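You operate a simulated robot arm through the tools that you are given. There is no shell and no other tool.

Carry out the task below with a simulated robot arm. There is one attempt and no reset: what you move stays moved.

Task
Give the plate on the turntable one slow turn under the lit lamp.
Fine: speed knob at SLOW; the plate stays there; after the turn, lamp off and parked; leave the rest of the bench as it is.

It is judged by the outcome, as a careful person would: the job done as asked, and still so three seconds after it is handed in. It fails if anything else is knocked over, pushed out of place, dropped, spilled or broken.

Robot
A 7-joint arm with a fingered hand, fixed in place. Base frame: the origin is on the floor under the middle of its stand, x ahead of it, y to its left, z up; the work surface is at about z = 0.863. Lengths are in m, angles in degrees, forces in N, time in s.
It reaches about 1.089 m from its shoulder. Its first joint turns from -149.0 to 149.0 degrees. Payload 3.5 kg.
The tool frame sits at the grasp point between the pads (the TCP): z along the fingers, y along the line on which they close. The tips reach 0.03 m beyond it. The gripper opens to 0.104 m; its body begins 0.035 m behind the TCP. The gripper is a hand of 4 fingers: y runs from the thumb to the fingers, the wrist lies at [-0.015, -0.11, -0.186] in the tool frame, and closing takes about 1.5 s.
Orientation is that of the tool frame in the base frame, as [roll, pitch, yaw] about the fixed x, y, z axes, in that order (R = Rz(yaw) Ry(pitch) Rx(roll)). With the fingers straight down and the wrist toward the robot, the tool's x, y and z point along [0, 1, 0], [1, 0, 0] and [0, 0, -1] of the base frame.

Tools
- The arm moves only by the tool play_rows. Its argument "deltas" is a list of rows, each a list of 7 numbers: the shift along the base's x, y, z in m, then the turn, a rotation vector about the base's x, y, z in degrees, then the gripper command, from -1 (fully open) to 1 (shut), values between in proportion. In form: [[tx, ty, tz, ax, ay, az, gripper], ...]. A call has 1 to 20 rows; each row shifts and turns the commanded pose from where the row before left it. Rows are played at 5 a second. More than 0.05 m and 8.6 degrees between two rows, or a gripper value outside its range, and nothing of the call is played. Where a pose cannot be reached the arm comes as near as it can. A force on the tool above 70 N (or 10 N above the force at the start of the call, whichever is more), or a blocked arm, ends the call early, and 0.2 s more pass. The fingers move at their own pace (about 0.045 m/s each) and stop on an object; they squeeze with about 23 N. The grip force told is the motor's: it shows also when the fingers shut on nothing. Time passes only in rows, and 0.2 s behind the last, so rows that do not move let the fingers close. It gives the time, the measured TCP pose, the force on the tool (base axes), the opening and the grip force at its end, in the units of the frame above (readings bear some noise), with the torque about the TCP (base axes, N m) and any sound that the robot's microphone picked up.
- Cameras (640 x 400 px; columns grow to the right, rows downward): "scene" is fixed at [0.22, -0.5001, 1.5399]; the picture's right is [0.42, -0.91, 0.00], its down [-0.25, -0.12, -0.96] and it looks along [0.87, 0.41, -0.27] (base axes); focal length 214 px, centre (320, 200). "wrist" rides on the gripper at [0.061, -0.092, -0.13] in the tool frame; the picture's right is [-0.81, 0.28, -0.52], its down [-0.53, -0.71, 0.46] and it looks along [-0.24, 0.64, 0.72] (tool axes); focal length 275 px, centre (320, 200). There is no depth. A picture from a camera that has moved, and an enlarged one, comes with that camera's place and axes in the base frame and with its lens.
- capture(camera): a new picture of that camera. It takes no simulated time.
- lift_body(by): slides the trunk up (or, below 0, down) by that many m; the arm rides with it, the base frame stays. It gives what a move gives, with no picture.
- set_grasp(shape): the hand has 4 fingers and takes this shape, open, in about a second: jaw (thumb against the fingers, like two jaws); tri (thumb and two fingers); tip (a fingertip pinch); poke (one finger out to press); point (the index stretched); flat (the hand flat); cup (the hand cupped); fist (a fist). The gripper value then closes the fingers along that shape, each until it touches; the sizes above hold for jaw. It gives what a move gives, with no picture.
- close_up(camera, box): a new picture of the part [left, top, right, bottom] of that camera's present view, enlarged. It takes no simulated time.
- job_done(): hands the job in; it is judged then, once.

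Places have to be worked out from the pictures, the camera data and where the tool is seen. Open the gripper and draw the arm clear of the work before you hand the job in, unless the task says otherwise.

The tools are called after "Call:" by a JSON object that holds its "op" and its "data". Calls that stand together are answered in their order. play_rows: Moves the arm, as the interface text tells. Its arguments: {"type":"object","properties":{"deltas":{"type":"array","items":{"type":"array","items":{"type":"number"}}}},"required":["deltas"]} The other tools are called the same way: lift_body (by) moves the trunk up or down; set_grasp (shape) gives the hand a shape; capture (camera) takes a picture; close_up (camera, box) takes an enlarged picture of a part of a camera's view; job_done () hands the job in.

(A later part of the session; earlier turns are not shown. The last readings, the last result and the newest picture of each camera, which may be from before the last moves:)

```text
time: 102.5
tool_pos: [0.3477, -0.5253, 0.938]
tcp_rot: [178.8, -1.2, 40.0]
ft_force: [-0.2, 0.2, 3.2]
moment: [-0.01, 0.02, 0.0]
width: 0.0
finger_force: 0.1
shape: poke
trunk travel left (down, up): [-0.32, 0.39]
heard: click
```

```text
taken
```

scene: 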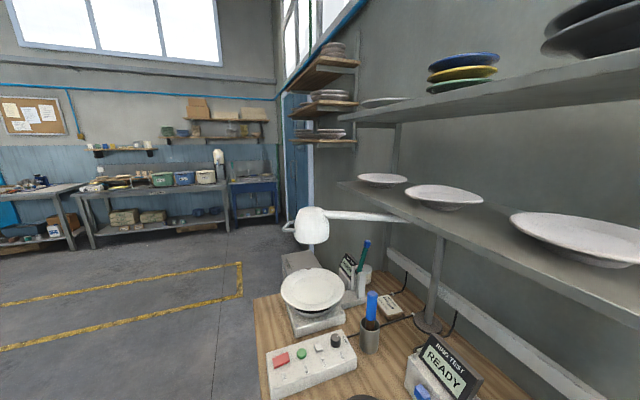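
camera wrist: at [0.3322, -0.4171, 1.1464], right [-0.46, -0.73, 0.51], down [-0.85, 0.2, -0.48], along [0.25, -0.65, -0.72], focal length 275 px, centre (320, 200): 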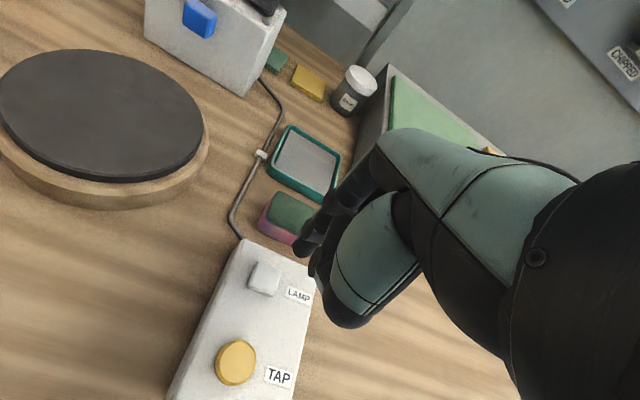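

Click heard and the lamp is off. I'll lift off, raise the trunk, and head back toward the lamp handle.

Call:
{"op": "play_rows", "data": {"deltas": [[0, 0, 0.01, 0, 0, 0, -1], [0, 0, 0.03, 0, 0, 0, -1], [0, 0, 0.03, 0, 0, 0, -1], [0, 0, 0.03, 0, 0, 0, -1]]}}

Call:
{"op": "lift_body", "data": {"by": 0.12}}

Call:
{"op": "set_grasp", "data": {"shape": "jaw"}}

Call:
{"op": "capture", "data": {"camera": "scene"}}

```text
time: 103.5
tool_pos: [0.3482, -0.5272, 1.0373]
tcp_rot: [178.8, -1.3, 40.1]
ft_force: [0.2, 0.7, 0.7]
moment: [-0.01, 0.01, 0.0]
width: 0.0
finger_force: 0.0
shape: poke
trunk travel left (down, up): [-0.32, 0.39]
```

```text
time: 105.0
tool_pos: [0.3481, -0.5278, 1.1572]
tcp_rot: [178.8, -1.2, 40.1]
ft_force: [-0.9, 0.3, -0.4]
moment: [0.01, 0.02, 0.01]
width: 0.0
finger_force: 0.0
shape: poke
trunk travel left (down, up): [-0.44, 0.27]
```

```text
time: 106.0
tool_pos: [0.3482, -0.527, 1.1573]
tcp_rot: [178.9, -1.2, 40.2]
ft_force: [-0.6, -0.6, 0.7]
moment: [0.01, 0.02, -0.01]
width: 0.104
finger_force: 0.0
shape: jaw
trunk travel left (down, up): [-0.44, 0.27]
```

```text
taken
```

scene: 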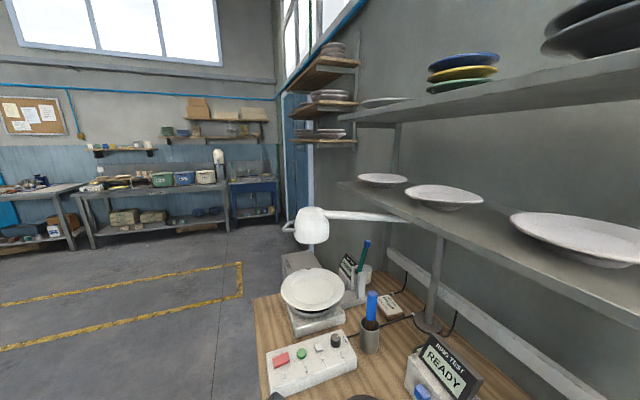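

The lamp stays off. I'll retrace my route to the point in front of the lamp, then raise the trunk.

Call:
{"op": "play_rows", "data": {"deltas": [[0.0188, 0.0352, 0, 0, 0, 5.6, -1], [0.0188, 0.0352, 0, 0, 0, 5.6, -1], [0.0188, 0.0352, 0, 0, 0, 5.6, -1], [0.0188, 0.0352, 0, 0, 0, 5.6, -1], [0.0188, 0.0352, 0, 0, 0, 5.6, -1], [0.0188, 0.0352, 0, 0, 0, 5.6, -1], [0.0188, 0.0352, 0, 0, 0, 5.6, -1], [0.0188, 0.0352, 0, 0, 0, 5.6, -1], [0.0188, 0.0352, 0, 0, 0, 5.6, -1], [0.0188, 0.0352, 0, 0, 0, 5.6, -1]]}}

Call:
{"op": "lift_body", "data": {"by": 0.2}}

Call:
{"op": "capture", "data": {"camera": "wrist"}}

```text
time: 108.2
tool_pos: [0.5346, -0.1735, 1.1589]
tcp_rot: [178.7, -1.3, 96.4]
ft_force: [-0.5, -0.1, 0.2]
moment: [0.0, -0.04, 0.01]
width: 0.1037
finger_force: 0.1
shape: jaw
trunk travel left (down, up): [-0.44, 0.27]
```

```text
time: 110.3
tool_pos: [0.5355, -0.1754, 1.3575]
tcp_rot: [178.7, -1.2, 96.2]
ft_force: [-0.8, 0.5, 0.8]
moment: [0.02, 0.0, -0.01]
width: 0.1039
finger_force: 0.1
shape: jaw
trunk travel left (down, up): [-0.64, 0.07]
```

```text
taken
camera wrist: at [0.436, -0.1263, 1.4875], right [0.35, -0.79, 0.51], down [-0.64, -0.6, -0.48], along [0.68, -0.16, -0.72], focal length 275 px, centre (320, 200)
```

wrist: 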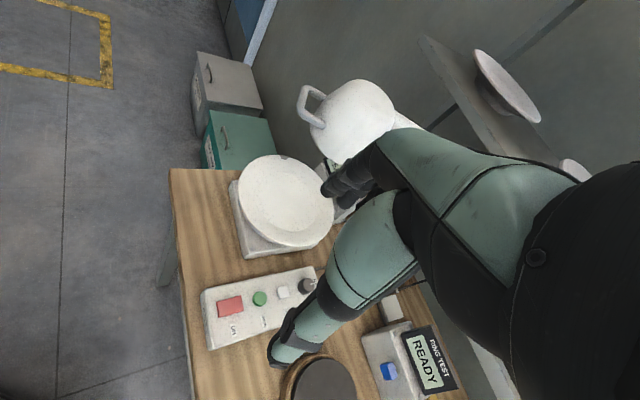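

The loop is visible from here. I'll enlarge it to compute its present position.

Call:
{"op": "close_up", "data": {"camera": "wrist", "box": [270, 60, 410, 180]}}

Call:
{"op": "close_up", "data": {"camera": "scene", "box": [260, 190, 380, 310]}}

```text
3.33 times, centred on (340, 120) of wrist
camera zoom: at [0.436, -0.1263, 1.4875], right [0.35, -0.79, 0.51], down [-0.64, -0.6, -0.48], along [0.68, -0.16, -0.72], focal length 918 px, centre (253, 467)
```

zoom: 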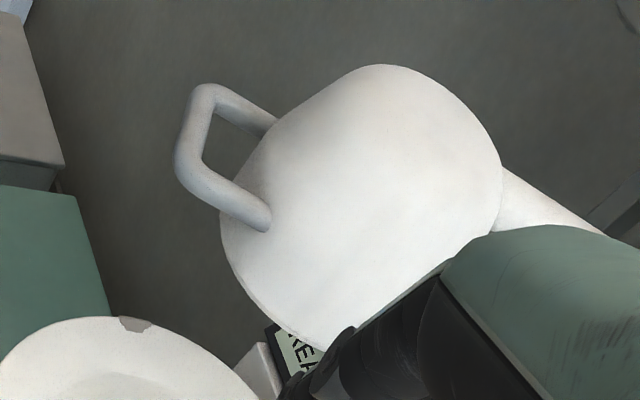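

```text
3.33 times, centred on (320, 250) of scene
camera zoom: at [0.22, -0.5001, 1.5399], right [0.42, -0.91, 0.0], down [-0.25, -0.12, -0.96], along [0.87, 0.41, -0.27], focal length 715 px, centre (320, 33)
```

zoom: 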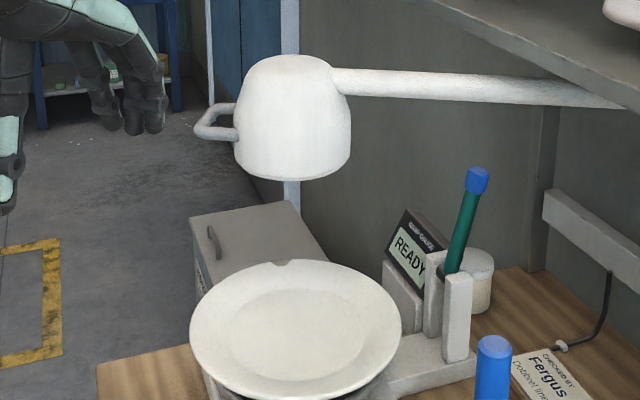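

The loop's bar centre is now at (0.820,-0.079), θ ≈ 109°. I'll yaw to 109° and tilt outward again while moving to the pre-grasp point at (0.802,-0.023,1.344).

Call:
{"op": "play_rows", "data": {"deltas": [[0.02, 0.03, 0.005, 0, 0, 6.4, -1], [0.02, 0.03, 0.005, 0, 0, 6.4, -1], [0.04, 0.02, 0, -6.85, -2.36, 0, -1], [0.045, 0.018, 0, -6.85, -2.36, 0, -1], [0.046, 0.018, -0.005, -6.85, -2.36, 0, -1], [0.047, 0.018, -0.008, -6.85, -2.36, 0, -1], [0.046, 0.018, -0.01, -6.85, -2.36, 0, -1], [0, 0, 0, 0, 0, 0, -1]]}}

Call:
{"op": "capture", "data": {"camera": "wrist"}}

Call:
{"op": "close_up", "data": {"camera": "scene", "box": [200, 170, 360, 290]}}

```text
refused: row 6 steps farther than a row can; nothing moved
```

```text
taken
camera wrist: at [0.436, -0.1263, 1.4875], right [0.35, -0.79, 0.51], down [-0.64, -0.6, -0.48], along [0.68, -0.16, -0.72], focal length 275 px, centre (320, 200)
```

wrist: 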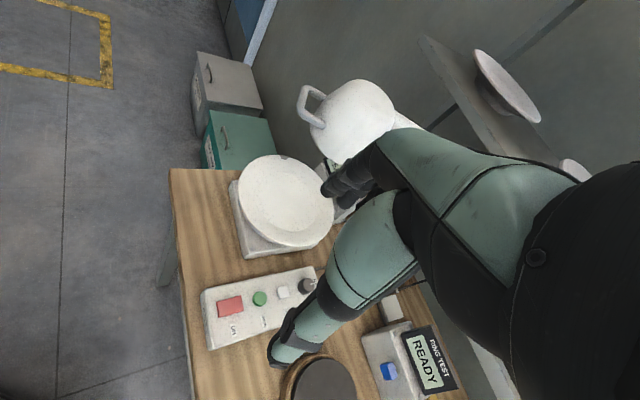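

```text
3.33 times, centred on (280, 230) of scene
camera zoom: at [0.22, -0.5001, 1.5399], right [0.42, -0.91, 0.0], down [-0.25, -0.12, -0.96], along [0.87, 0.41, -0.27], focal length 715 px, centre (453, 100)
```

zoom: 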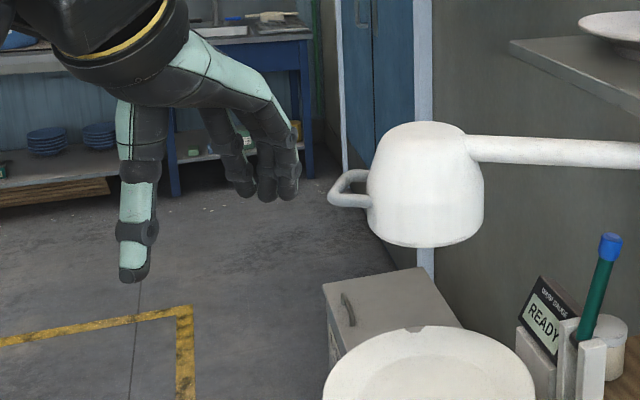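

One row exceeded the step limit, so nothing moved. I'll split the motion into smaller steps.

Call:
{"op": "play_rows", "data": {"deltas": [[0.02, 0.03, 0.005, 0, 0, 6.4, -1], [0.02, 0.03, 0.005, 0, 0, 6.4, -1], [0.035, 0.015, 0, -6.85, -2.36, 0, -1], [0.035, 0.015, 0, -6.85, -2.36, 0, -1], [0.035, 0.015, 0, -6.85, -2.36, 0, -1], [0.035, 0.015, -0.005, -6.85, -2.36, 0, -1], [0.035, 0.015, -0.005, -6.85, -2.36, 0, -1], [0.035, 0.017, -0.013, 0, 0, 0, -1], [0.016, 0, 0, 0, 0, 0, -1], [0, 0, 0, 0, 0, 0, -1]]}}

Call:
{"op": "capture", "data": {"camera": "wrist"}}

Call:
{"op": "close_up", "data": {"camera": "scene", "box": [200, 170, 360, 290]}}

```text
time: 112.5
tool_pos: [0.8018, -0.0224, 1.344]
tcp_rot: [178.8, 35.1, 109.0]
ft_force: [0.5, 0.6, -0.3]
moment: [0.0, 0.01, -0.02]
width: 0.1037
finger_force: 0.0
shape: jaw
trunk travel left (down, up): [-0.64, 0.07]
```

```text
taken
camera wrist: at [0.673, 0.0643, 1.4144], right [0.37, -0.26, 0.89], down [-0.44, -0.9, -0.08], along [0.82, -0.36, -0.44], focal length 275 px, centre (320, 200)
```

wrist: 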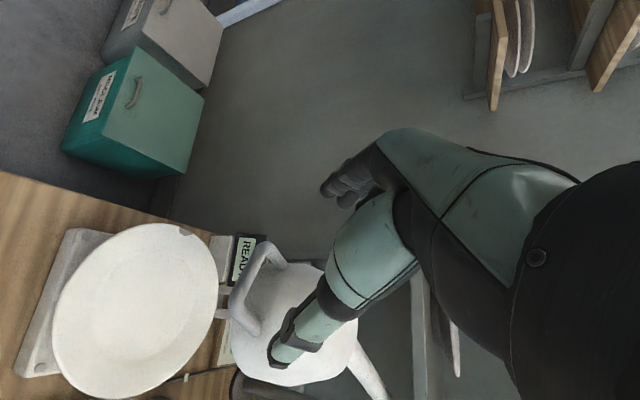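

```text
3.33 times, centred on (280, 230) of scene
camera zoom: at [0.22, -0.5001, 1.5399], right [0.42, -0.91, 0.0], down [-0.25, -0.12, -0.96], along [0.87, 0.41, -0.27], focal length 715 px, centre (453, 100)
```

zoom: 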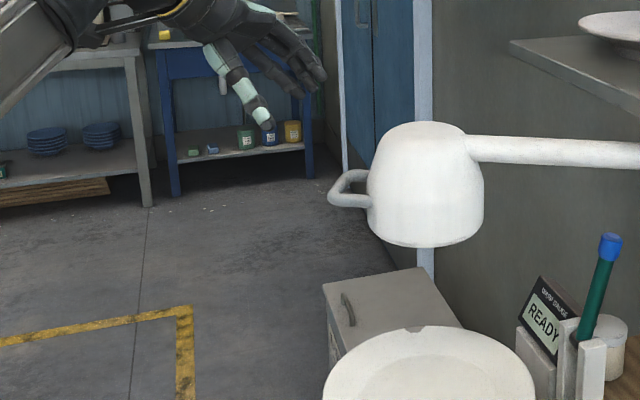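

The loop is within 4 mm of the finger axis. I'll correct and advance toward it in steps.

Call:
{"op": "play_rows", "data": {"deltas": [[0.0035, 0.001, 0, 0, 0, 0, -1], [0.0031, -0.0088, -0.0135, 0, 0, 0, -1], [0.0031, -0.0088, -0.0135, 0, 0, 0, -1], [0.0031, -0.0088, -0.0135, 0, 0, 0, -1], [0.0031, -0.0088, -0.0135, 0, 0, 0, -1], [0.0031, -0.0088, -0.0135, 0, 0, 0, -1], [0, 0, 0, 0, 0, 0, -1]]}}

Call:
{"op": "capture", "data": {"camera": "wrist"}}

Call:
{"op": "close_up", "data": {"camera": "scene", "box": [200, 170, 360, 290]}}

```text
time: 114.1
tool_pos: [0.821, -0.0651, 1.2777]
tcp_rot: [178.8, 35.0, 109.0]
ft_force: [0.0, -0.5, -0.6]
moment: [0.03, 0.02, 0.0]
width: 0.104
finger_force: 0.0
shape: jaw
trunk travel left (down, up): [-0.64, 0.07]
```

```text
taken
camera wrist: at [0.6917, 0.0208, 1.3472], right [0.37, -0.26, 0.89], down [-0.44, -0.9, -0.08], along [0.82, -0.36, -0.44], focal length 275 px, centre (320, 200)
```

wrist: 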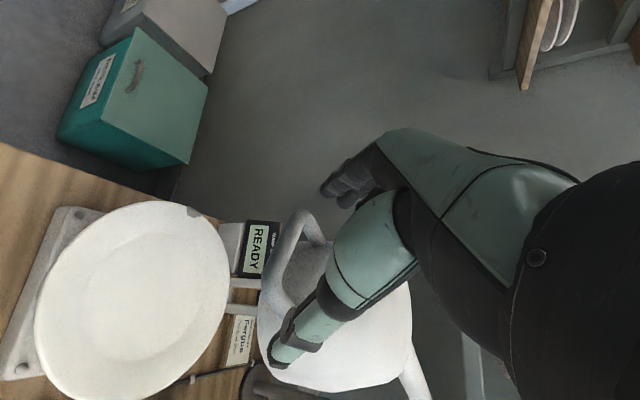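

```text
3.33 times, centred on (280, 230) of scene
camera zoom: at [0.22, -0.5001, 1.5399], right [0.42, -0.91, 0.0], down [-0.25, -0.12, -0.96], along [0.87, 0.41, -0.27], focal length 715 px, centre (453, 100)
```

zoom: 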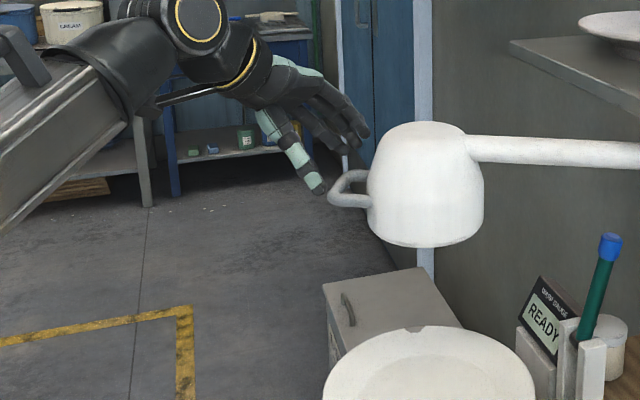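

The alignment matches the earlier successful approach. I'll advance the last 4 cm and close on the loop.

Call:
{"op": "play_rows", "data": {"deltas": [[0.0018, -0.0053, -0.008, 0, 0, 0, -1], [0.0018, -0.0053, -0.008, 0, 0, 0, -1], [0.0018, -0.0053, -0.008, 0, 0, 0, -1], [0.0018, -0.0053, -0.008, 0, 0, 0, -1], [0, 0, 0, 0, 0, 0, -1]]}}

Call:
{"op": "capture", "data": {"camera": "wrist"}}

Call:
{"op": "close_up", "data": {"camera": "scene", "box": [200, 170, 360, 290]}}

```text
time: 115.3
tool_pos: [0.8272, -0.087, 1.2454]
tcp_rot: [178.9, 35.1, 109.0]
ft_force: [0.6, 0.3, -0.3]
moment: [0.01, 0.03, 0.03]
width: 0.1038
finger_force: 0.0
shape: jaw
trunk travel left (down, up): [-0.64, 0.07]
```

```text
taken
camera wrist: at [0.6986, -0.0006, 1.315], right [0.37, -0.26, 0.89], down [-0.44, -0.9, -0.08], along [0.82, -0.36, -0.44], focal length 275 px, centre (320, 200)
```

wrist: 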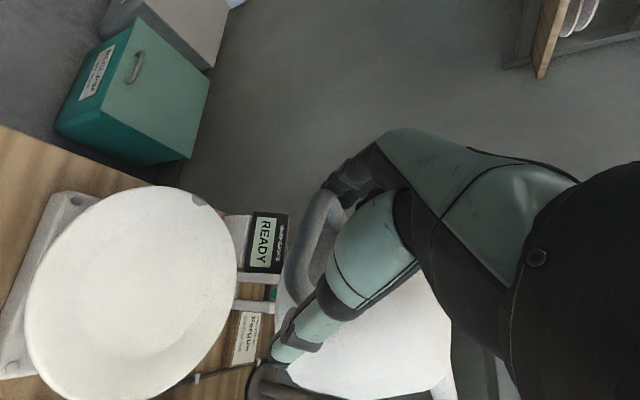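

```text
3.33 times, centred on (280, 230) of scene
camera zoom: at [0.22, -0.5001, 1.5399], right [0.42, -0.91, 0.0], down [-0.25, -0.12, -0.96], along [0.87, 0.41, -0.27], focal length 715 px, centre (453, 100)
```

zoom: 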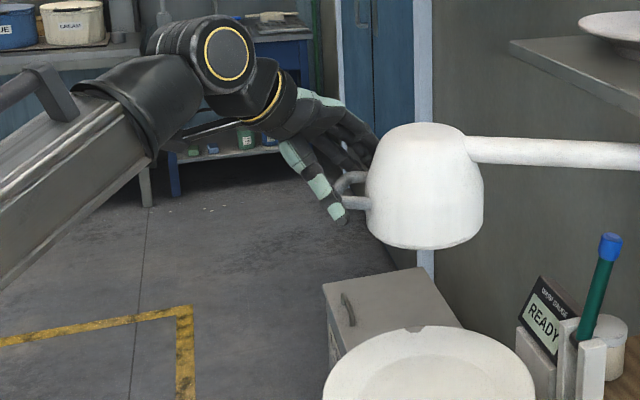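

The loop is straddled. I'll close on it.

Call:
{"op": "play_rows", "data": {"deltas": [[0, 0, 0, 0, 0, 0, -0.8], [0, 0, 0, 0, 0, 0, -0.6], [0, 0, 0, 0, 0, 0, -0.4], [0, 0, 0, 0, 0, 0, -0.3], [0, 0, 0, 0, 0, 0, -0.3], [0, 0, 0, 0, 0, 0, -0.3]]}}

```text
time: 116.7
tool_pos: [0.828, -0.0861, 1.2458]
tcp_rot: [178.9, 35.2, 108.9]
ft_force: [-0.1, 0.0, -3.7]
moment: [-0.02, 0.01, 0.05]
width: 0.0742
finger_force: 23.4
shape: jaw
trunk travel left (down, up): [-0.64, 0.07]
```

Gripped at θ ≈ 108.7°. I'll swing the lamp back toward its park, first 15°.

Call:
{"op": "play_rows", "data": {"deltas": [[-0.0221, -0.0081, 0, 0, 0, 2.5, -0.3], [-0.0217, -0.009, 0, 0, 0, 2.5, -0.3], [-0.0213, -0.0099, 0, 0, 0, 2.5, -0.3], [-0.0208, -0.0109, 0, 0, 0, 2.5, -0.3], [-0.0204, -0.0117, 0, 0, 0, 2.5, -0.3], [-0.0198, -0.0126, 0, 0, 0, 2.5, -0.3], [0, 0, 0, 0, 0, 0, -0.3]]}}

Call:
{"op": "capture", "data": {"camera": "scene"}}

```text
time: 118.3
tool_pos: [0.6997, -0.1469, 1.2453]
tcp_rot: [178.7, 35.1, 124.0]
ft_force: [-3.8, 7.2, -6.3]
moment: [0.08, 0.1, 0.33]
width: 0.0741
finger_force: 22.3
shape: jaw
trunk travel left (down, up): [-0.64, 0.07]
```

```text
taken
```

scene: 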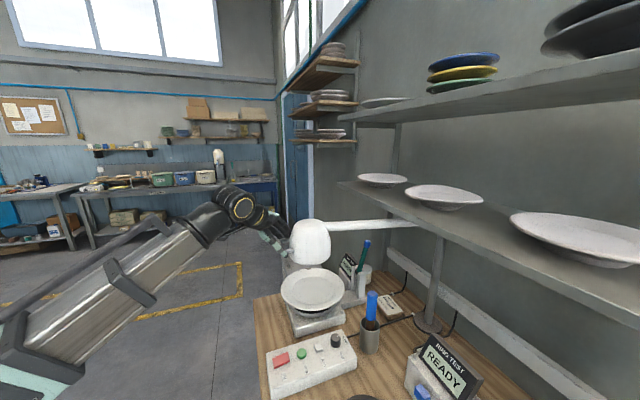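

Moving well, with a small radial force. I'll ease 3 mm outward and continue 15° more.

Call:
{"op": "play_rows", "data": {"deltas": [[-0.0209, -0.011, 0, 0, 0, 2.5, -0.3], [-0.0186, -0.0143, 0, 0, 0, 2.5, -0.3], [-0.018, -0.0151, 0, 0, 0, 2.5, -0.3], [-0.0173, -0.0159, 0, 0, 0, 2.5, -0.3], [-0.0166, -0.0166, 0, 0, 0, 2.5, -0.3], [-0.0159, -0.0173, 0, 0, 0, 2.5, -0.3], [0, 0, 0, 0, 0, 0, -0.3]]}}

Call:
{"op": "capture", "data": {"camera": "scene"}}

```text
time: 119.9
tool_pos: [0.5939, -0.2395, 1.2461]
tcp_rot: [178.8, 35.0, 139.1]
ft_force: [-1.9, 2.1, -7.5]
moment: [0.03, 0.11, 0.27]
width: 0.0741
finger_force: 22.6
shape: jaw
trunk travel left (down, up): [-0.64, 0.07]
```

```text
taken
```

scene: 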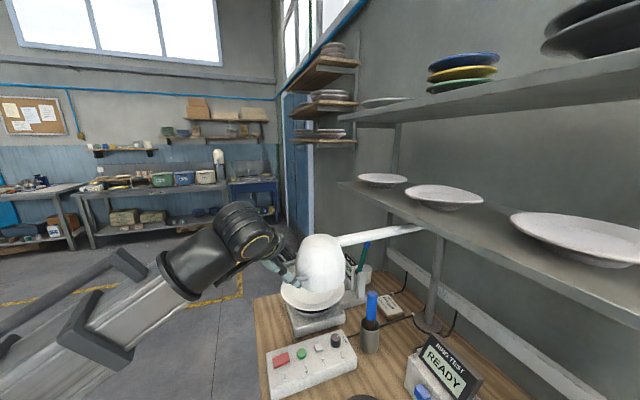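

Forces are low. I'll continue to about θ = 151°.

Call:
{"op": "play_rows", "data": {"deltas": [[-0.0151, -0.018, 0, 0, 0, 2.5, -0.3], [-0.0143, -0.0186, 0, 0, 0, 2.5, -0.3], [-0.0135, -0.0193, 0, 0, 0, 2.5, -0.3], [-0.0126, -0.0198, 0, 0, 0, 2.5, -0.3], [-0.0118, -0.0204, 0, 0, 0, 2.5, -0.3], [0, 0, 0, 0, 0, 0, -0.3]]}}

Call:
{"op": "capture", "data": {"camera": "scene"}}

Call:
{"op": "capture", "data": {"camera": "wrist"}}

```text
time: 121.3
tool_pos: [0.5266, -0.3348, 1.2463]
tcp_rot: [178.7, 35.1, 151.4]
ft_force: [-8.6, 6.0, -8.2]
moment: [0.05, 0.16, 0.47]
width: 0.0742
finger_force: 22.8
shape: jaw
trunk travel left (down, up): [-0.64, 0.07]
```

```text
taken
```

scene: 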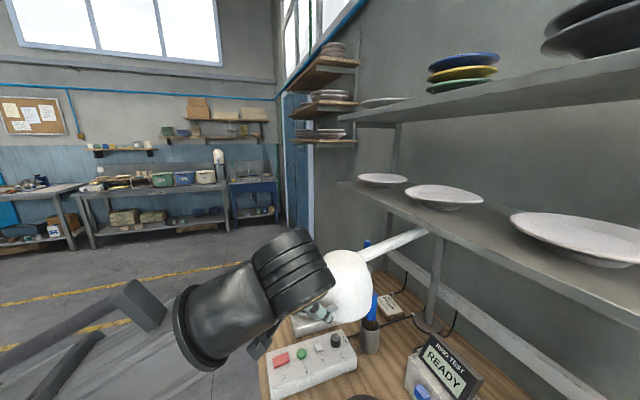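

```text
taken
camera wrist: at [0.3733, -0.3585, 1.3155], right [0.44, 0.06, 0.89], down [0.28, -0.96, -0.08], along [0.85, 0.29, -0.44], focal length 275 px, centre (320, 200)
```

wrist: 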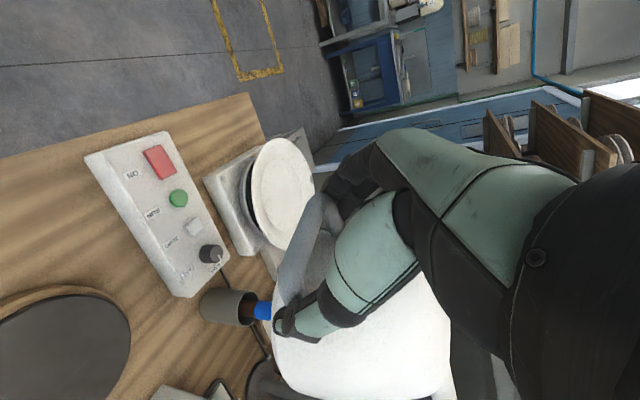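

The pose is fine at θ ≈ 151°, but for the last stretch under the shelf I want the other hand orientation that worked before. I'll release here and rise straight up off the loop.

Call:
{"op": "play_rows", "data": {"deltas": [[-0.0026, 0.0015, 0, 0, 0, 0, -0.6], [0, 0, 0, 0, 0, 0, -1], [0, 0, 0, 0, 0, 0, -1], [0, 0, 0, 0, 0, 0, -1], [0, 0, 0, 0, 0, 0, -1], [-0.004, 0.0022, 0.0125, 0, 0, 0, -1], [-0.004, 0.0022, 0.0125, 0, 0, 0, -1], [-0.002, 0.001, 0.0125, 0, 0, 0, -1], [0, 0, 0.0125, 0, 0, 0, -1], [0, 0, 0.0125, 0, 0, 0, -1], [0, 0, 0.0125, 0, 0, 0, -1], [0, 0, 0.0125, 0, 0, 0, -1], [0, 0, 0.0125, 0, 0, 0, -1]]}}

Call:
{"op": "capture", "data": {"camera": "wrist"}}

Call:
{"op": "capture", "data": {"camera": "scene"}}

```text
time: 124.1
tool_pos: [0.5134, -0.3278, 1.3453]
tcp_rot: [178.8, 35.2, 151.4]
ft_force: [-0.6, 0.4, 0.7]
moment: [0.02, -0.01, 0.03]
width: 0.1036
finger_force: 0.0
shape: jaw
trunk travel left (down, up): [-0.64, 0.07]
```

```text
taken
camera wrist: at [0.3609, -0.3519, 1.4154], right [0.44, 0.06, 0.89], down [0.28, -0.96, -0.08], along [0.85, 0.29, -0.44], focal length 275 px, centre (320, 200)
```

wrist: 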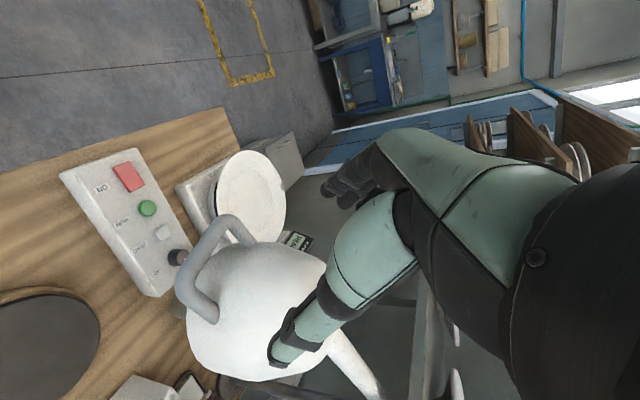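

```text
taken
```

scene: 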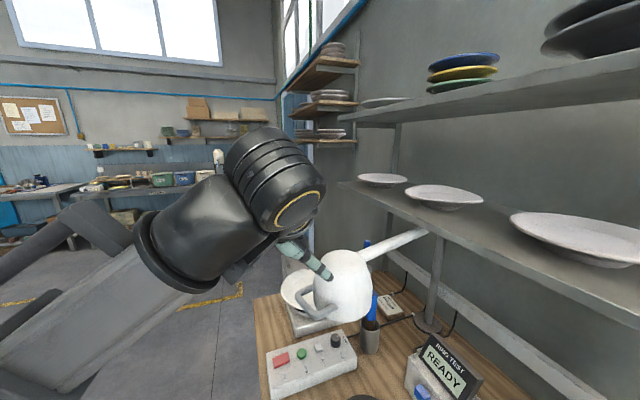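

The hand is clear, but from here the other grip would put my wrist too close to the base. It will be reachable once the lamp is near θ = 180°, so I'll go back down, regrip in this pose and swing further first.

Call:
{"op": "play_rows", "data": {"deltas": [[0, 0, -0.0125, 0, 0, 0, -1], [0, 0, -0.0125, 0, 0, 0, -1], [0, 0, -0.0125, 0, 0, 0, -1], [0, 0, -0.0125, 0, 0, 0, -1], [0, 0, -0.0125, 0, 0, 0, -1], [0.002, -0.001, -0.0125, 0, 0, 0, -1], [0.004, -0.0022, -0.0125, 0, 0, 0, -1], [0.004, -0.0022, -0.0125, 0, 0, 0, -1], [0, 0, 0, 0, 0, 0, -0.8], [0, 0, 0, 0, 0, 0, -0.6], [0, 0, 0, 0, 0, 0, -0.4], [0, 0, 0, 0, 0, 0, -0.3], [0, 0, 0, 0, 0, 0, -0.3], [0, 0, 0, 0, 0, 0, -0.3]]}}

Call:
{"op": "capture", "data": {"camera": "wrist"}}

```text
time: 127.1
tool_pos: [0.5232, -0.3324, 1.2457]
tcp_rot: [178.8, 35.1, 151.4]
ft_force: [1.2, 0.9, -4.0]
moment: [0.02, 0.03, 0.07]
width: 0.0744
finger_force: 23.1
shape: jaw
trunk travel left (down, up): [-0.64, 0.07]
```

```text
taken
camera wrist: at [0.3715, -0.3579, 1.3147], right [0.45, 0.06, 0.89], down [0.28, -0.96, -0.08], along [0.85, 0.29, -0.44], focal length 275 px, centre (320, 200)
```

wrist: 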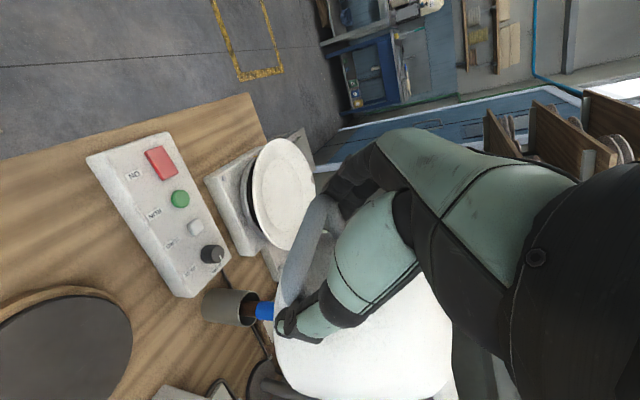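

Regripped at θ ≈ 151°. I'll swing on in steps toward 178°.

Call:
{"op": "play_rows", "data": {"deltas": [[-0.011, -0.021, 0, 0, 0, 2.5, -0.3], [-0.0101, -0.0216, 0, 0, 0, 2.5, -0.3], [-0.0092, -0.022, 0, 0, 0, 2.5, -0.3], [-0.0082, -0.0224, 0, 0, 0, 2.5, -0.3], [-0.0072, -0.0227, 0, 0, 0, 2.5, -0.3], [0, 0, 0, 0, 0, 0, -0.3]]}}

Call:
{"op": "capture", "data": {"camera": "scene"}}

```text
time: 128.5
tool_pos: [0.4788, -0.443, 1.2457]
tcp_rot: [178.8, 34.9, 164.0]
ft_force: [-2.1, 0.9, -7.0]
moment: [0.0, 0.02, 0.27]
width: 0.0744
finger_force: 23.0
shape: jaw
trunk travel left (down, up): [-0.64, 0.07]
```

```text
taken
```

scene: 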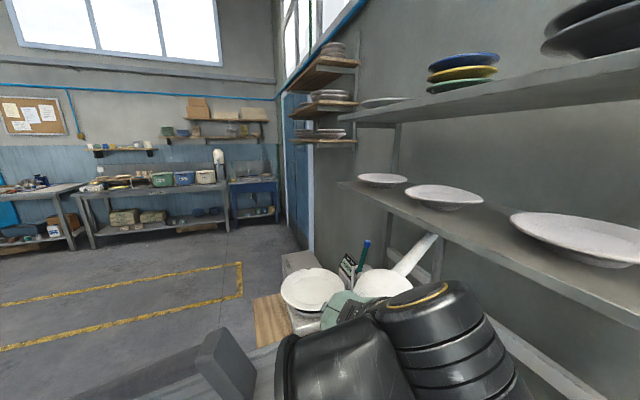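

Smooth so far. I'll continue to about θ = 178.6°.

Call:
{"op": "play_rows", "data": {"deltas": [[-0.0062, -0.023, 0, 0, 0, 2.5, -0.3], [-0.0052, -0.0232, 0, 0, 0, 2.5, -0.3], [-0.0042, -0.0234, 0, 0, 0, 2.5, -0.3], [-0.0032, -0.0236, 0, 0, 0, 2.5, -0.3], [-0.0021, -0.0237, 0, 0, 0, 2.5, -0.3], [-0.0011, -0.0238, 0, 0, 0, 2.5, -0.3], [0, 0, 0, 0, 0, 0, -0.3]]}}

Call:
{"op": "capture", "data": {"camera": "scene"}}

Call:
{"op": "capture", "data": {"camera": "wrist"}}

```text
time: 129.6
tool_pos: [0.4858, -0.5268, 1.2258]
tcp_rot: [179.4, 35.9, 174.3]
ft_force: [-54.1, 9.3, 36.7]
moment: [0.23, 0.36, 0.89]
width: 0.0663
finger_force: 22.5
shape: jaw
out of reach, approached as far as the arm can: row 3, 4, 5
trunk travel left (down, up): [-0.64, 0.07]
stopped in row 5: the force on the tool passed its limit at 83 N (the readings are from after the stop); the commanded pose is now the measured one
```

```text
taken
```

scene: 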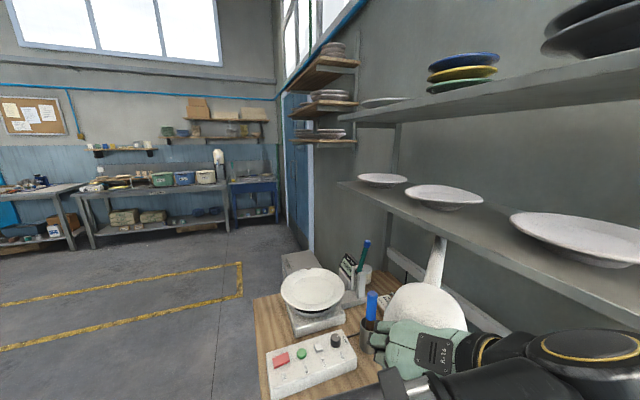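

```text
taken
camera wrist: at [0.3523, -0.6081, 1.2944], right [0.38, 0.23, 0.9], down [0.63, -0.77, -0.06], along [0.68, 0.59, -0.44], focal length 275 px, centre (320, 200)
```

wrist: 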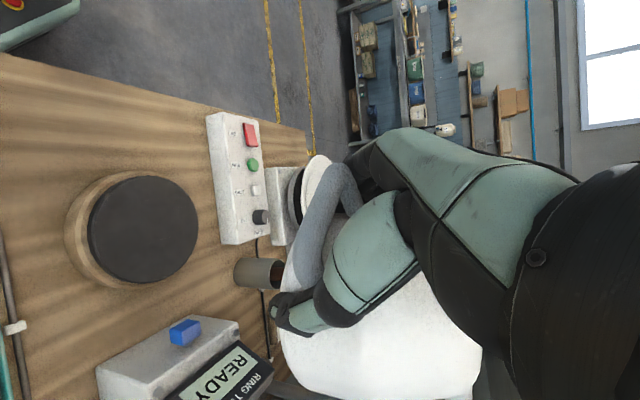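

The arm reached its limit near θ = 172° and pushed radially, so the call stopped. I'll open the hand at once to relieve the load.

Call:
{"op": "play_rows", "data": {"deltas": [[0, 0, 0, 0, 0, 0, -0.6], [0, 0, 0, 0, 0, 0, -1], [0, 0, 0, 0, 0, 0, -1], [0, 0, 0, 0, 0, 0, -1], [0, 0, 0, 0, 0, 0, -1]]}}

Call:
{"op": "capture", "data": {"camera": "wrist"}}

Call:
{"op": "capture", "data": {"camera": "scene"}}

```text
time: 130.8
tool_pos: [0.4948, -0.5313, 1.2203]
tcp_rot: [179.1, 35.5, 174.4]
ft_force: [-13.6, 1.5, 12.2]
moment: [0.03, 0.09, -0.04]
width: 0.104
finger_force: 0.1
shape: jaw
trunk travel left (down, up): [-0.64, 0.07]
```

```text
taken
camera wrist: at [0.3626, -0.6132, 1.2894], right [0.38, 0.23, 0.9], down [0.63, -0.77, -0.07], along [0.67, 0.59, -0.44], focal length 275 px, centre (320, 200)
```

wrist: 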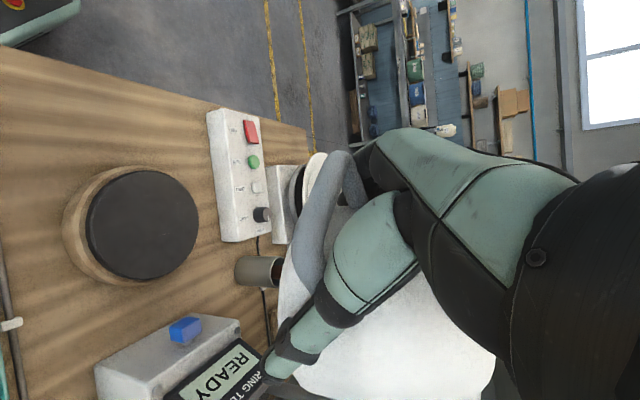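

```text
taken
```

scene: 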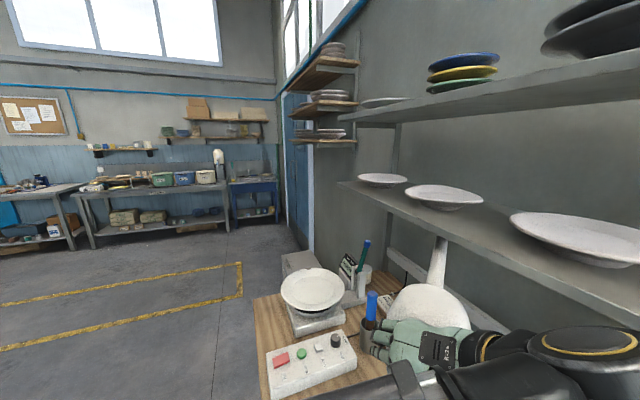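

There's still about 18 N from the palm resting on the loop. I'll back off along the finger axis in small steps.

Call:
{"op": "play_rows", "data": {"deltas": [[-0.0069, 0.0007, 0.0098, 0, 0, 0, -1], [-0.0069, 0.0007, 0.0098, 0, 0, 0, -1], [0, 0, 0, 0, 0, 0, -1]]}}

Call:
{"op": "capture", "data": {"camera": "wrist"}}

```text
time: 131.6
tool_pos: [0.4939, -0.533, 1.2209]
tcp_rot: [179.2, 35.4, 174.5]
ft_force: [-10.9, 1.3, 10.9]
moment: [0.03, 0.07, -0.01]
width: 0.1041
finger_force: 0.0
shape: jaw
out of reach, approached as far as the arm can: row 1, 2
trunk travel left (down, up): [-0.64, 0.07]
```

```text
taken
camera wrist: at [0.3624, -0.6133, 1.2894], right [0.38, 0.23, 0.9], down [0.63, -0.77, -0.07], along [0.67, 0.59, -0.44], focal length 275 px, centre (320, 200)
```

wrist: 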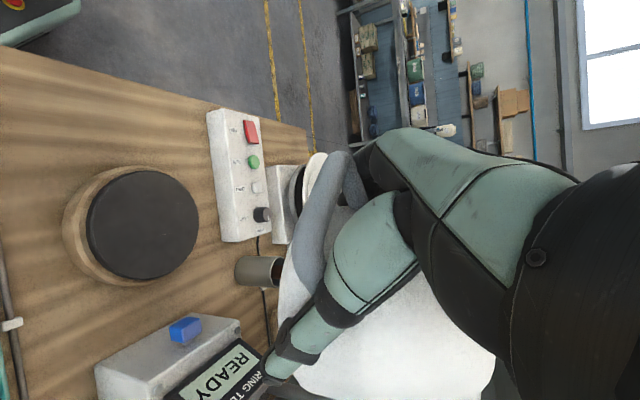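

The arm can't back off in this posture, so I'll use the trunk to lift straight up instead.

Call:
{"op": "lift_body", "data": {"by": 0.03}}

Call:
{"op": "capture", "data": {"camera": "wrist"}}

```text
time: 132.4
tool_pos: [0.4969, -0.5323, 1.2498]
tcp_rot: [179.0, 35.5, 174.5]
ft_force: [-1.4, 0.0, -0.5]
moment: [-0.01, -0.03, -0.04]
width: 0.1043
finger_force: 0.0
shape: jaw
trunk travel left (down, up): [-0.67, 0.04]
```

```text
taken
camera wrist: at [0.3645, -0.614, 1.3185], right [0.38, 0.23, 0.89], down [0.63, -0.77, -0.07], along [0.67, 0.59, -0.44], focal length 275 px, centre (320, 200)
```

wrist: 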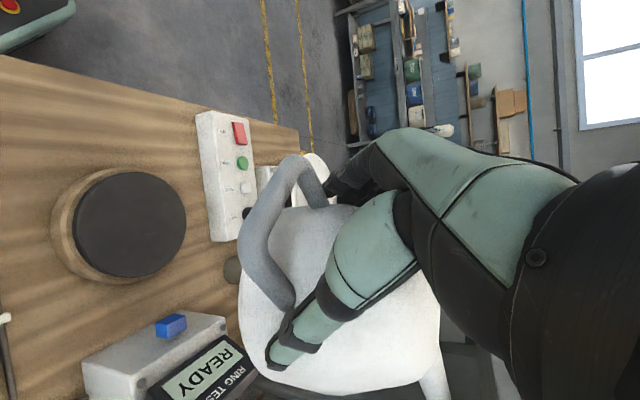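

The contact is gone. I'll raise the trunk the rest of its travel.

Call:
{"op": "lift_body", "data": {"by": 0.038}}

Call:
{"op": "capture", "data": {"camera": "wrist"}}

Call:
{"op": "capture", "data": {"camera": "scene"}}

```text
time: 133.2
tool_pos: [0.4966, -0.5313, 1.2873]
tcp_rot: [179.2, 35.4, 174.6]
ft_force: [0.6, 0.0, -0.3]
moment: [0.05, 0.01, -0.02]
width: 0.1039
finger_force: 0.2
shape: jaw
trunk travel left (down, up): [-0.708, 0.002]
```

```text
taken
camera wrist: at [0.3643, -0.6141, 1.3564], right [0.38, 0.23, 0.89], down [0.63, -0.77, -0.07], along [0.67, 0.59, -0.44], focal length 275 px, centre (320, 200)
```

wrist: 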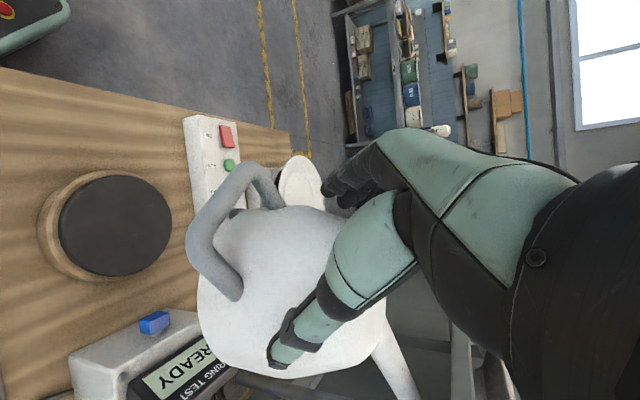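

```text
taken
```

scene: 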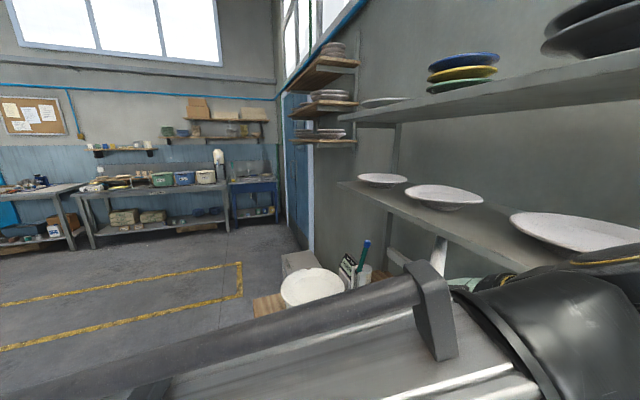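

The hand is just above the loop and the lamp is at θ ≈ 173.6°. I'll try raising the arm a little to gain clearance.

Call:
{"op": "play_rows", "data": {"deltas": [[0, 0, 0.01, 0, 0, 0, -1], [0, 0, 0.01, 0, 0, 0, -1], [0, 0, 0.01, 0, 0, 0, -1]]}}

```text
time: 134.0
tool_pos: [0.4964, -0.5323, 1.2871]
tcp_rot: [179.2, 35.4, 174.5]
ft_force: [0.2, -0.3, -0.1]
moment: [-0.01, 0.02, 0.0]
width: 0.1038
finger_force: 0.1
shape: jaw
out of reach, approached as far as the arm can: row 1, 2, 3
trunk travel left (down, up): [-0.708, 0.002]
```

That direction is blocked by a joint limit. I'll try backing the yaw off slightly, the way I came, and watch the force.

Call:
{"op": "play_rows", "data": {"deltas": [[0, 0, 0.005, 0, 0, -3, -1], [0, 0, 0.005, 0, 0, -3, -1]]}}

Call:
{"op": "capture", "data": {"camera": "wrist"}}

```text
time: 134.6
tool_pos: [0.4964, -0.5328, 1.2981]
tcp_rot: [179.1, 35.4, 168.5]
ft_force: [-0.1, 0.5, -0.6]
moment: [-0.05, 0.01, -0.02]
width: 0.1041
finger_force: 0.0
shape: jaw
trunk travel left (down, up): [-0.708, 0.002]
```

```text
taken
camera wrist: at [0.3566, -0.5996, 1.3667], right [0.4, 0.19, 0.89], down [0.55, -0.83, -0.07], along [0.73, 0.52, -0.44], focal length 275 px, centre (320, 200)
```

wrist: 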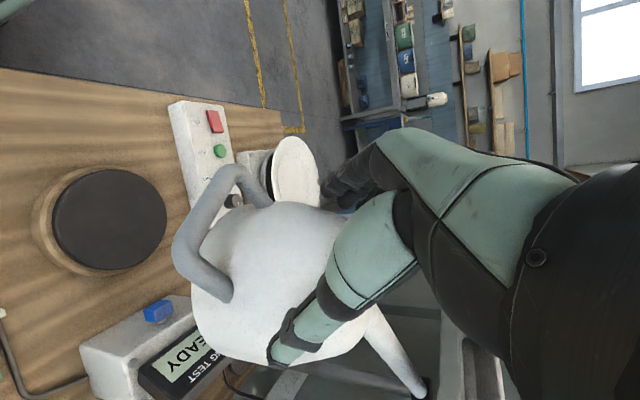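

That freed it. I'll keep raising while easing the yaw back.

Call:
{"op": "play_rows", "data": {"deltas": [[0, 0, 0.01, 0, 0, -3, -1], [0, 0, 0.012, 0, 0, -3, -1], [0, 0, 0.015, 0, 0, -3, -1], [0, 0, 0.015, 0, 0, -3, -1], [0, 0, 0.015, 0, 0, -3, -1], [0, 0, 0.015, 0, 0, -3, -1]]}}

Call:
{"op": "capture", "data": {"camera": "wrist"}}

Call:
{"op": "capture", "data": {"camera": "scene"}}

```text
time: 136.0
tool_pos: [0.496, -0.5319, 1.3802]
tcp_rot: [179.2, 35.5, 150.5]
ft_force: [1.1, 0.9, -0.5]
moment: [0.01, 0.01, -0.01]
width: 0.1044
finger_force: 0.0
shape: jaw
trunk travel left (down, up): [-0.708, 0.002]
```

```text
taken
camera wrist: at [0.3425, -0.5529, 1.4488], right [0.44, 0.05, 0.89], down [0.26, -0.96, -0.07], along [0.86, 0.27, -0.44], focal length 275 px, centre (320, 200)
```

wrist: 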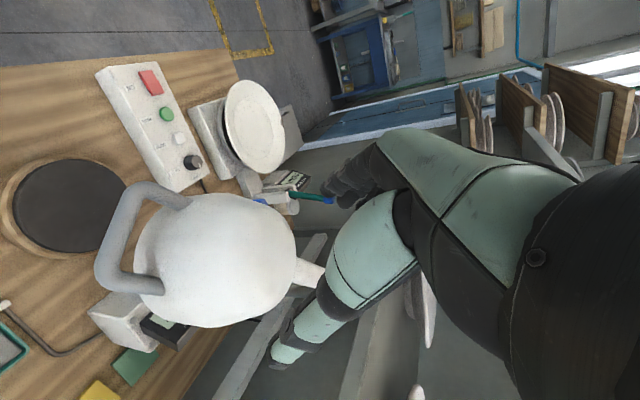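

```text
taken
```

scene: 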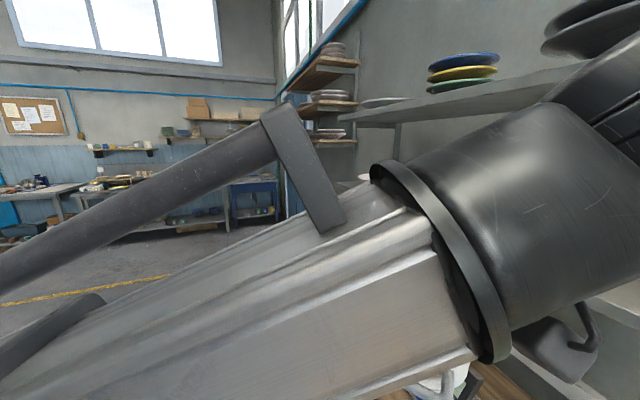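

The hand is well above the lamp now. I'll un-tilt it and move to open space at (0.45,-0.42,1.42).

Call:
{"op": "play_rows", "data": {"deltas": [[-0.01, 0.02, 0.008, 3.43, 6.09, 0, -1], [-0.01, 0.02, 0.008, 3.43, 6.09, 0, -1], [-0.01, 0.024, 0.008, 3.43, 6.09, 0, -1], [-0.01, 0.024, 0.008, 3.43, 6.09, 0, -1], [-0.006, 0.024, 0.008, 3.43, 6.09, 0, -1]]}}

```text
time: 137.2
tool_pos: [0.553, -0.41, 1.33]
tcp_rot: [179.3, 5.5, 149.7]
ft_force: [37.6, -25.6, 35.9]
moment: [1.71, 9.31, 4.65]
width: 0.1042
finger_force: 0.1
shape: jaw
out of reach, approached as far as the arm can: row 3, 4, 5
trunk travel left (down, up): [-0.708, 0.002]
stopped in row 5: the force on the tool passed its limit at 143 N (the readings are from after the stop); the commanded pose is now the measured one
```

The arm strayed again and hit something hard (143 N, stopped). I'll look before moving anything.

Call:
{"op": "capture", "data": {"camera": "wrist"}}

Call:
{"op": "capture", "data": {"camera": "scene"}}

```text
taken
camera wrist: at [0.4448, -0.4537, 1.4516], right [0.79, -0.15, 0.6], down [0.14, -0.9, -0.41], along [0.6, 0.41, -0.69], focal length 275 px, centre (320, 200)
```

wrist: 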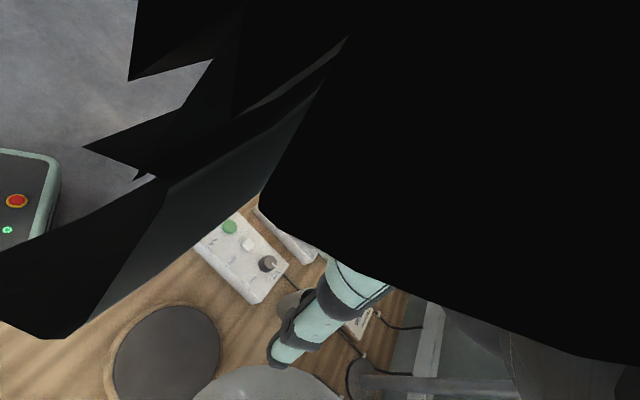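

```text
taken
```

scene: 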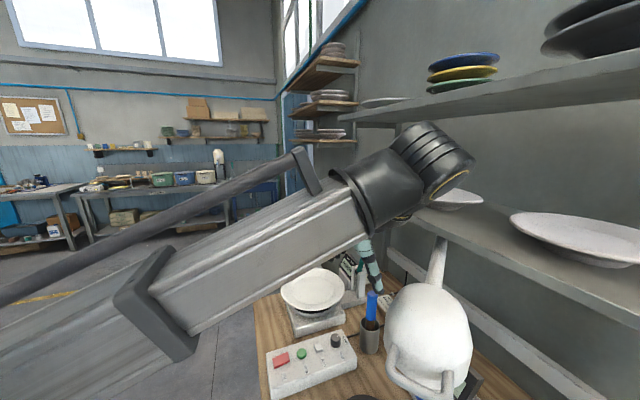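

The wrist camera is blocked by the robot's own forearm, so this looks like the hand folding into its own arm; the lamp and plates appear untouched. I'll back out by reversing that last motion.

Call:
{"op": "play_rows", "data": {"deltas": [[-0.013, -0.028, 0.0115, -3.43, -6.09, 0, -1]]}}

Call:
{"op": "capture", "data": {"camera": "wrist"}}

Call:
{"op": "close_up", "data": {"camera": "scene", "box": [300, 100, 640, 400]}}

```text
time: 137.4
tool_pos: [0.5523, -0.4124, 1.3299]
tcp_rot: [179.3, 6.2, 149.7]
ft_force: [11.2, -15.8, -2.4]
moment: [2.07, 1.11, 2.42]
width: 0.1039
finger_force: 0.1
shape: jaw
trunk travel left (down, up): [-0.708, 0.002]
stopped in row 1: the force on the tool passed its limit at 88 N (the readings are from after the stop); the commanded pose is now the measured one
```

```text
taken
camera wrist: at [0.4426, -0.4556, 1.4518], right [0.78, -0.15, 0.6], down [0.14, -0.9, -0.4], along [0.6, 0.4, -0.69], focal length 275 px, centre (320, 200)
```

wrist: 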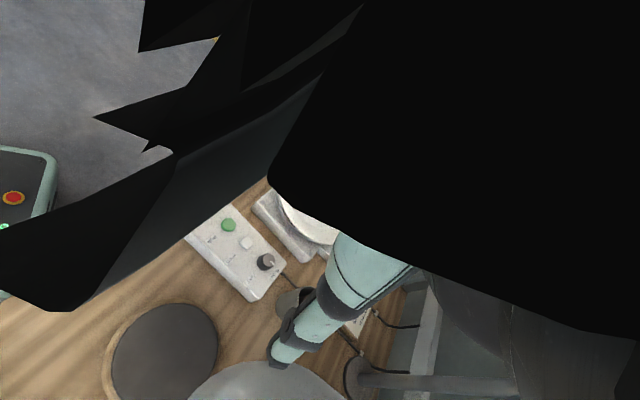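

```text
1.33 times, centred on (470, 250) of scene
camera zoom: at [0.22, -0.5001, 1.5399], right [0.42, -0.91, 0.0], down [-0.25, -0.12, -0.96], along [0.87, 0.41, -0.27], focal length 286 px, centre (120, 133)
```

zoom: 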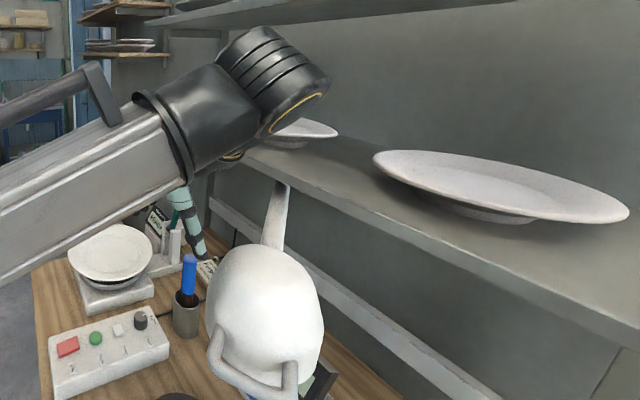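

The contact is easing (about 20 N now). I'll hold for a moment and read the force again.

Call:
{"op": "play_rows", "data": {"deltas": [[0, 0, 0, 0, 0, 0, -1]]}}

```text
time: 137.8
tool_pos: [0.5524, -0.4126, 1.3309]
tcp_rot: [179.2, 5.9, 149.7]
ft_force: [13.8, -18.1, -0.7]
moment: [2.29, 1.58, 2.79]
width: 0.1044
finger_force: 0.0
shape: jaw
trunk travel left (down, up): [-0.708, 0.002]
```

The contact pushes the hand toward +x, -y, so I'll yield gently that way.

Call:
{"op": "play_rows", "data": {"deltas": [[0.004, -0.006, 0.002, 0, 0, 0, -1], [0.004, -0.006, 0.002, 0, 0, 0, -1]]}}

Call:
{"op": "capture", "data": {"camera": "wrist"}}

```text
time: 138.4
tool_pos: [0.5594, -0.424, 1.3352]
tcp_rot: [179.3, 5.8, 149.8]
ft_force: [9.9, -3.4, 10.0]
moment: [0.04, 2.44, 0.85]
width: 0.1041
finger_force: 0.1
shape: jaw
trunk travel left (down, up): [-0.708, 0.002]
```

```text
taken
camera wrist: at [0.4503, -0.4679, 1.4561], right [0.79, -0.15, 0.6], down [0.14, -0.9, -0.41], along [0.6, 0.4, -0.69], focal length 275 px, centre (320, 200)
```

wrist: 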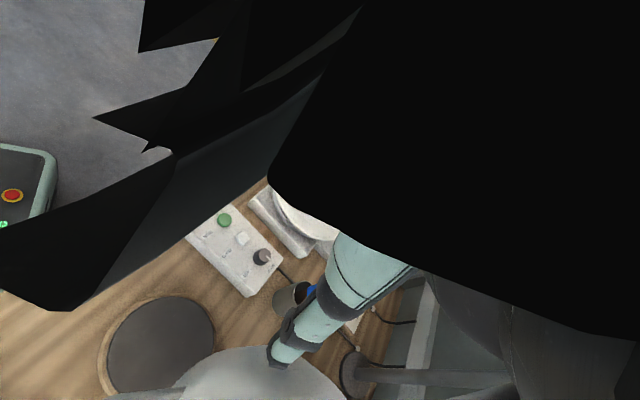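

The force is halved. I'll continue yielding, mostly up and forward, with a little tilt back.

Call:
{"op": "play_rows", "data": {"deltas": [[0.005, -0.004, 0.006, -0.8, -1.5, 0, -1], [0.005, -0.004, 0.006, -0.8, -1.5, 0, -1]]}}

Call:
{"op": "capture", "data": {"camera": "wrist"}}

Call:
{"op": "capture", "data": {"camera": "scene"}}

```text
time: 139.1
tool_pos: [0.5705, -0.4329, 1.3458]
tcp_rot: [179.2, 9.3, 149.7]
ft_force: [0.4, 0.0, 0.3]
moment: [-0.01, 0.05, 0.05]
width: 0.1042
finger_force: 0.1
shape: jaw
trunk travel left (down, up): [-0.708, 0.002]
```

```text
taken
camera wrist: at [0.4541, -0.4725, 1.4633], right [0.75, -0.13, 0.65], down [0.16, -0.91, -0.37], along [0.64, 0.39, -0.67], focal length 275 px, centre (320, 200)
```

wrist: 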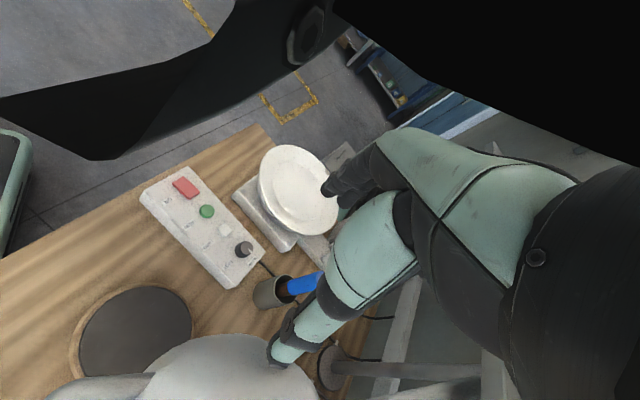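

```text
taken
```

scene: 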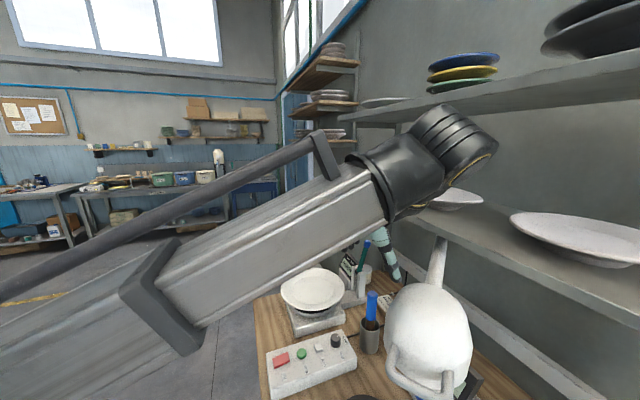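

Free now: zero force, and the camera confirms it was the robot's own forearm. Everything on the bench and shelf looks in place. I'll unwind the yaw in small chunks while rising.

Call:
{"op": "play_rows", "data": {"deltas": [[0, 0, 0.005, 0, 0, -5, -1], [0, 0, 0.005, 0, 0, -5, -1], [0, 0, 0.005, 0, 0, -5, -1]]}}

Call:
{"op": "capture", "data": {"camera": "wrist"}}

```text
time: 139.6
tool_pos: [0.5695, -0.4315, 1.3531]
tcp_rot: [179.4, 9.6, 143.6]
ft_force: [13.0, -4.3, 5.7]
moment: [0.31, 2.27, 0.74]
width: 0.1039
finger_force: 0.1
shape: jaw
trunk travel left (down, up): [-0.708, 0.002]
stopped in row 2: the force on the tool passed its limit at 99 N (the readings are from after the stop); the commanded pose is now the measured one
```

```text
taken
camera wrist: at [0.4497, -0.4588, 1.4701], right [0.73, -0.21, 0.65], down [0.06, -0.93, -0.37], along [0.68, 0.31, -0.67], focal length 275 px, centre (320, 200)
```

wrist: 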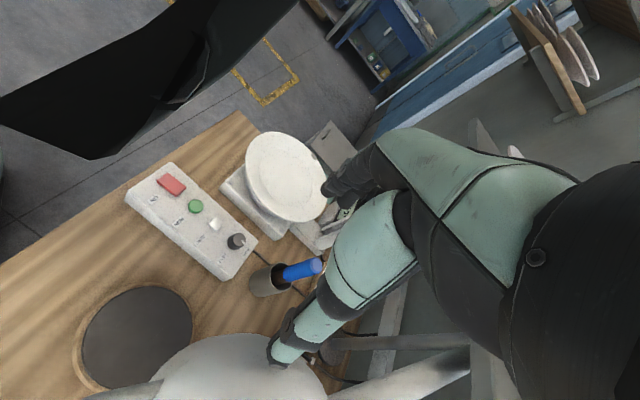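

The stop came from the hand base touching the forearm again (contact about 16 cm from the TCP). The tilted posture was free of this, so I'll undo the yaw and restore the outward tilt.

Call:
{"op": "play_rows", "data": {"deltas": [[0.004, -0.002, 0.002, 0, 0, 3, -1], [0.003, -0.002, 0.002, 0, 0, 3, -1]]}}

```text
time: 140.2
tool_pos: [0.5764, -0.4366, 1.3586]
tcp_rot: [179.4, 9.7, 149.6]
ft_force: [-0.8, 0.6, -0.1]
moment: [-0.02, -0.01, -0.01]
width: 0.1038
finger_force: 0.1
shape: jaw
trunk travel left (down, up): [-0.708, 0.002]
```

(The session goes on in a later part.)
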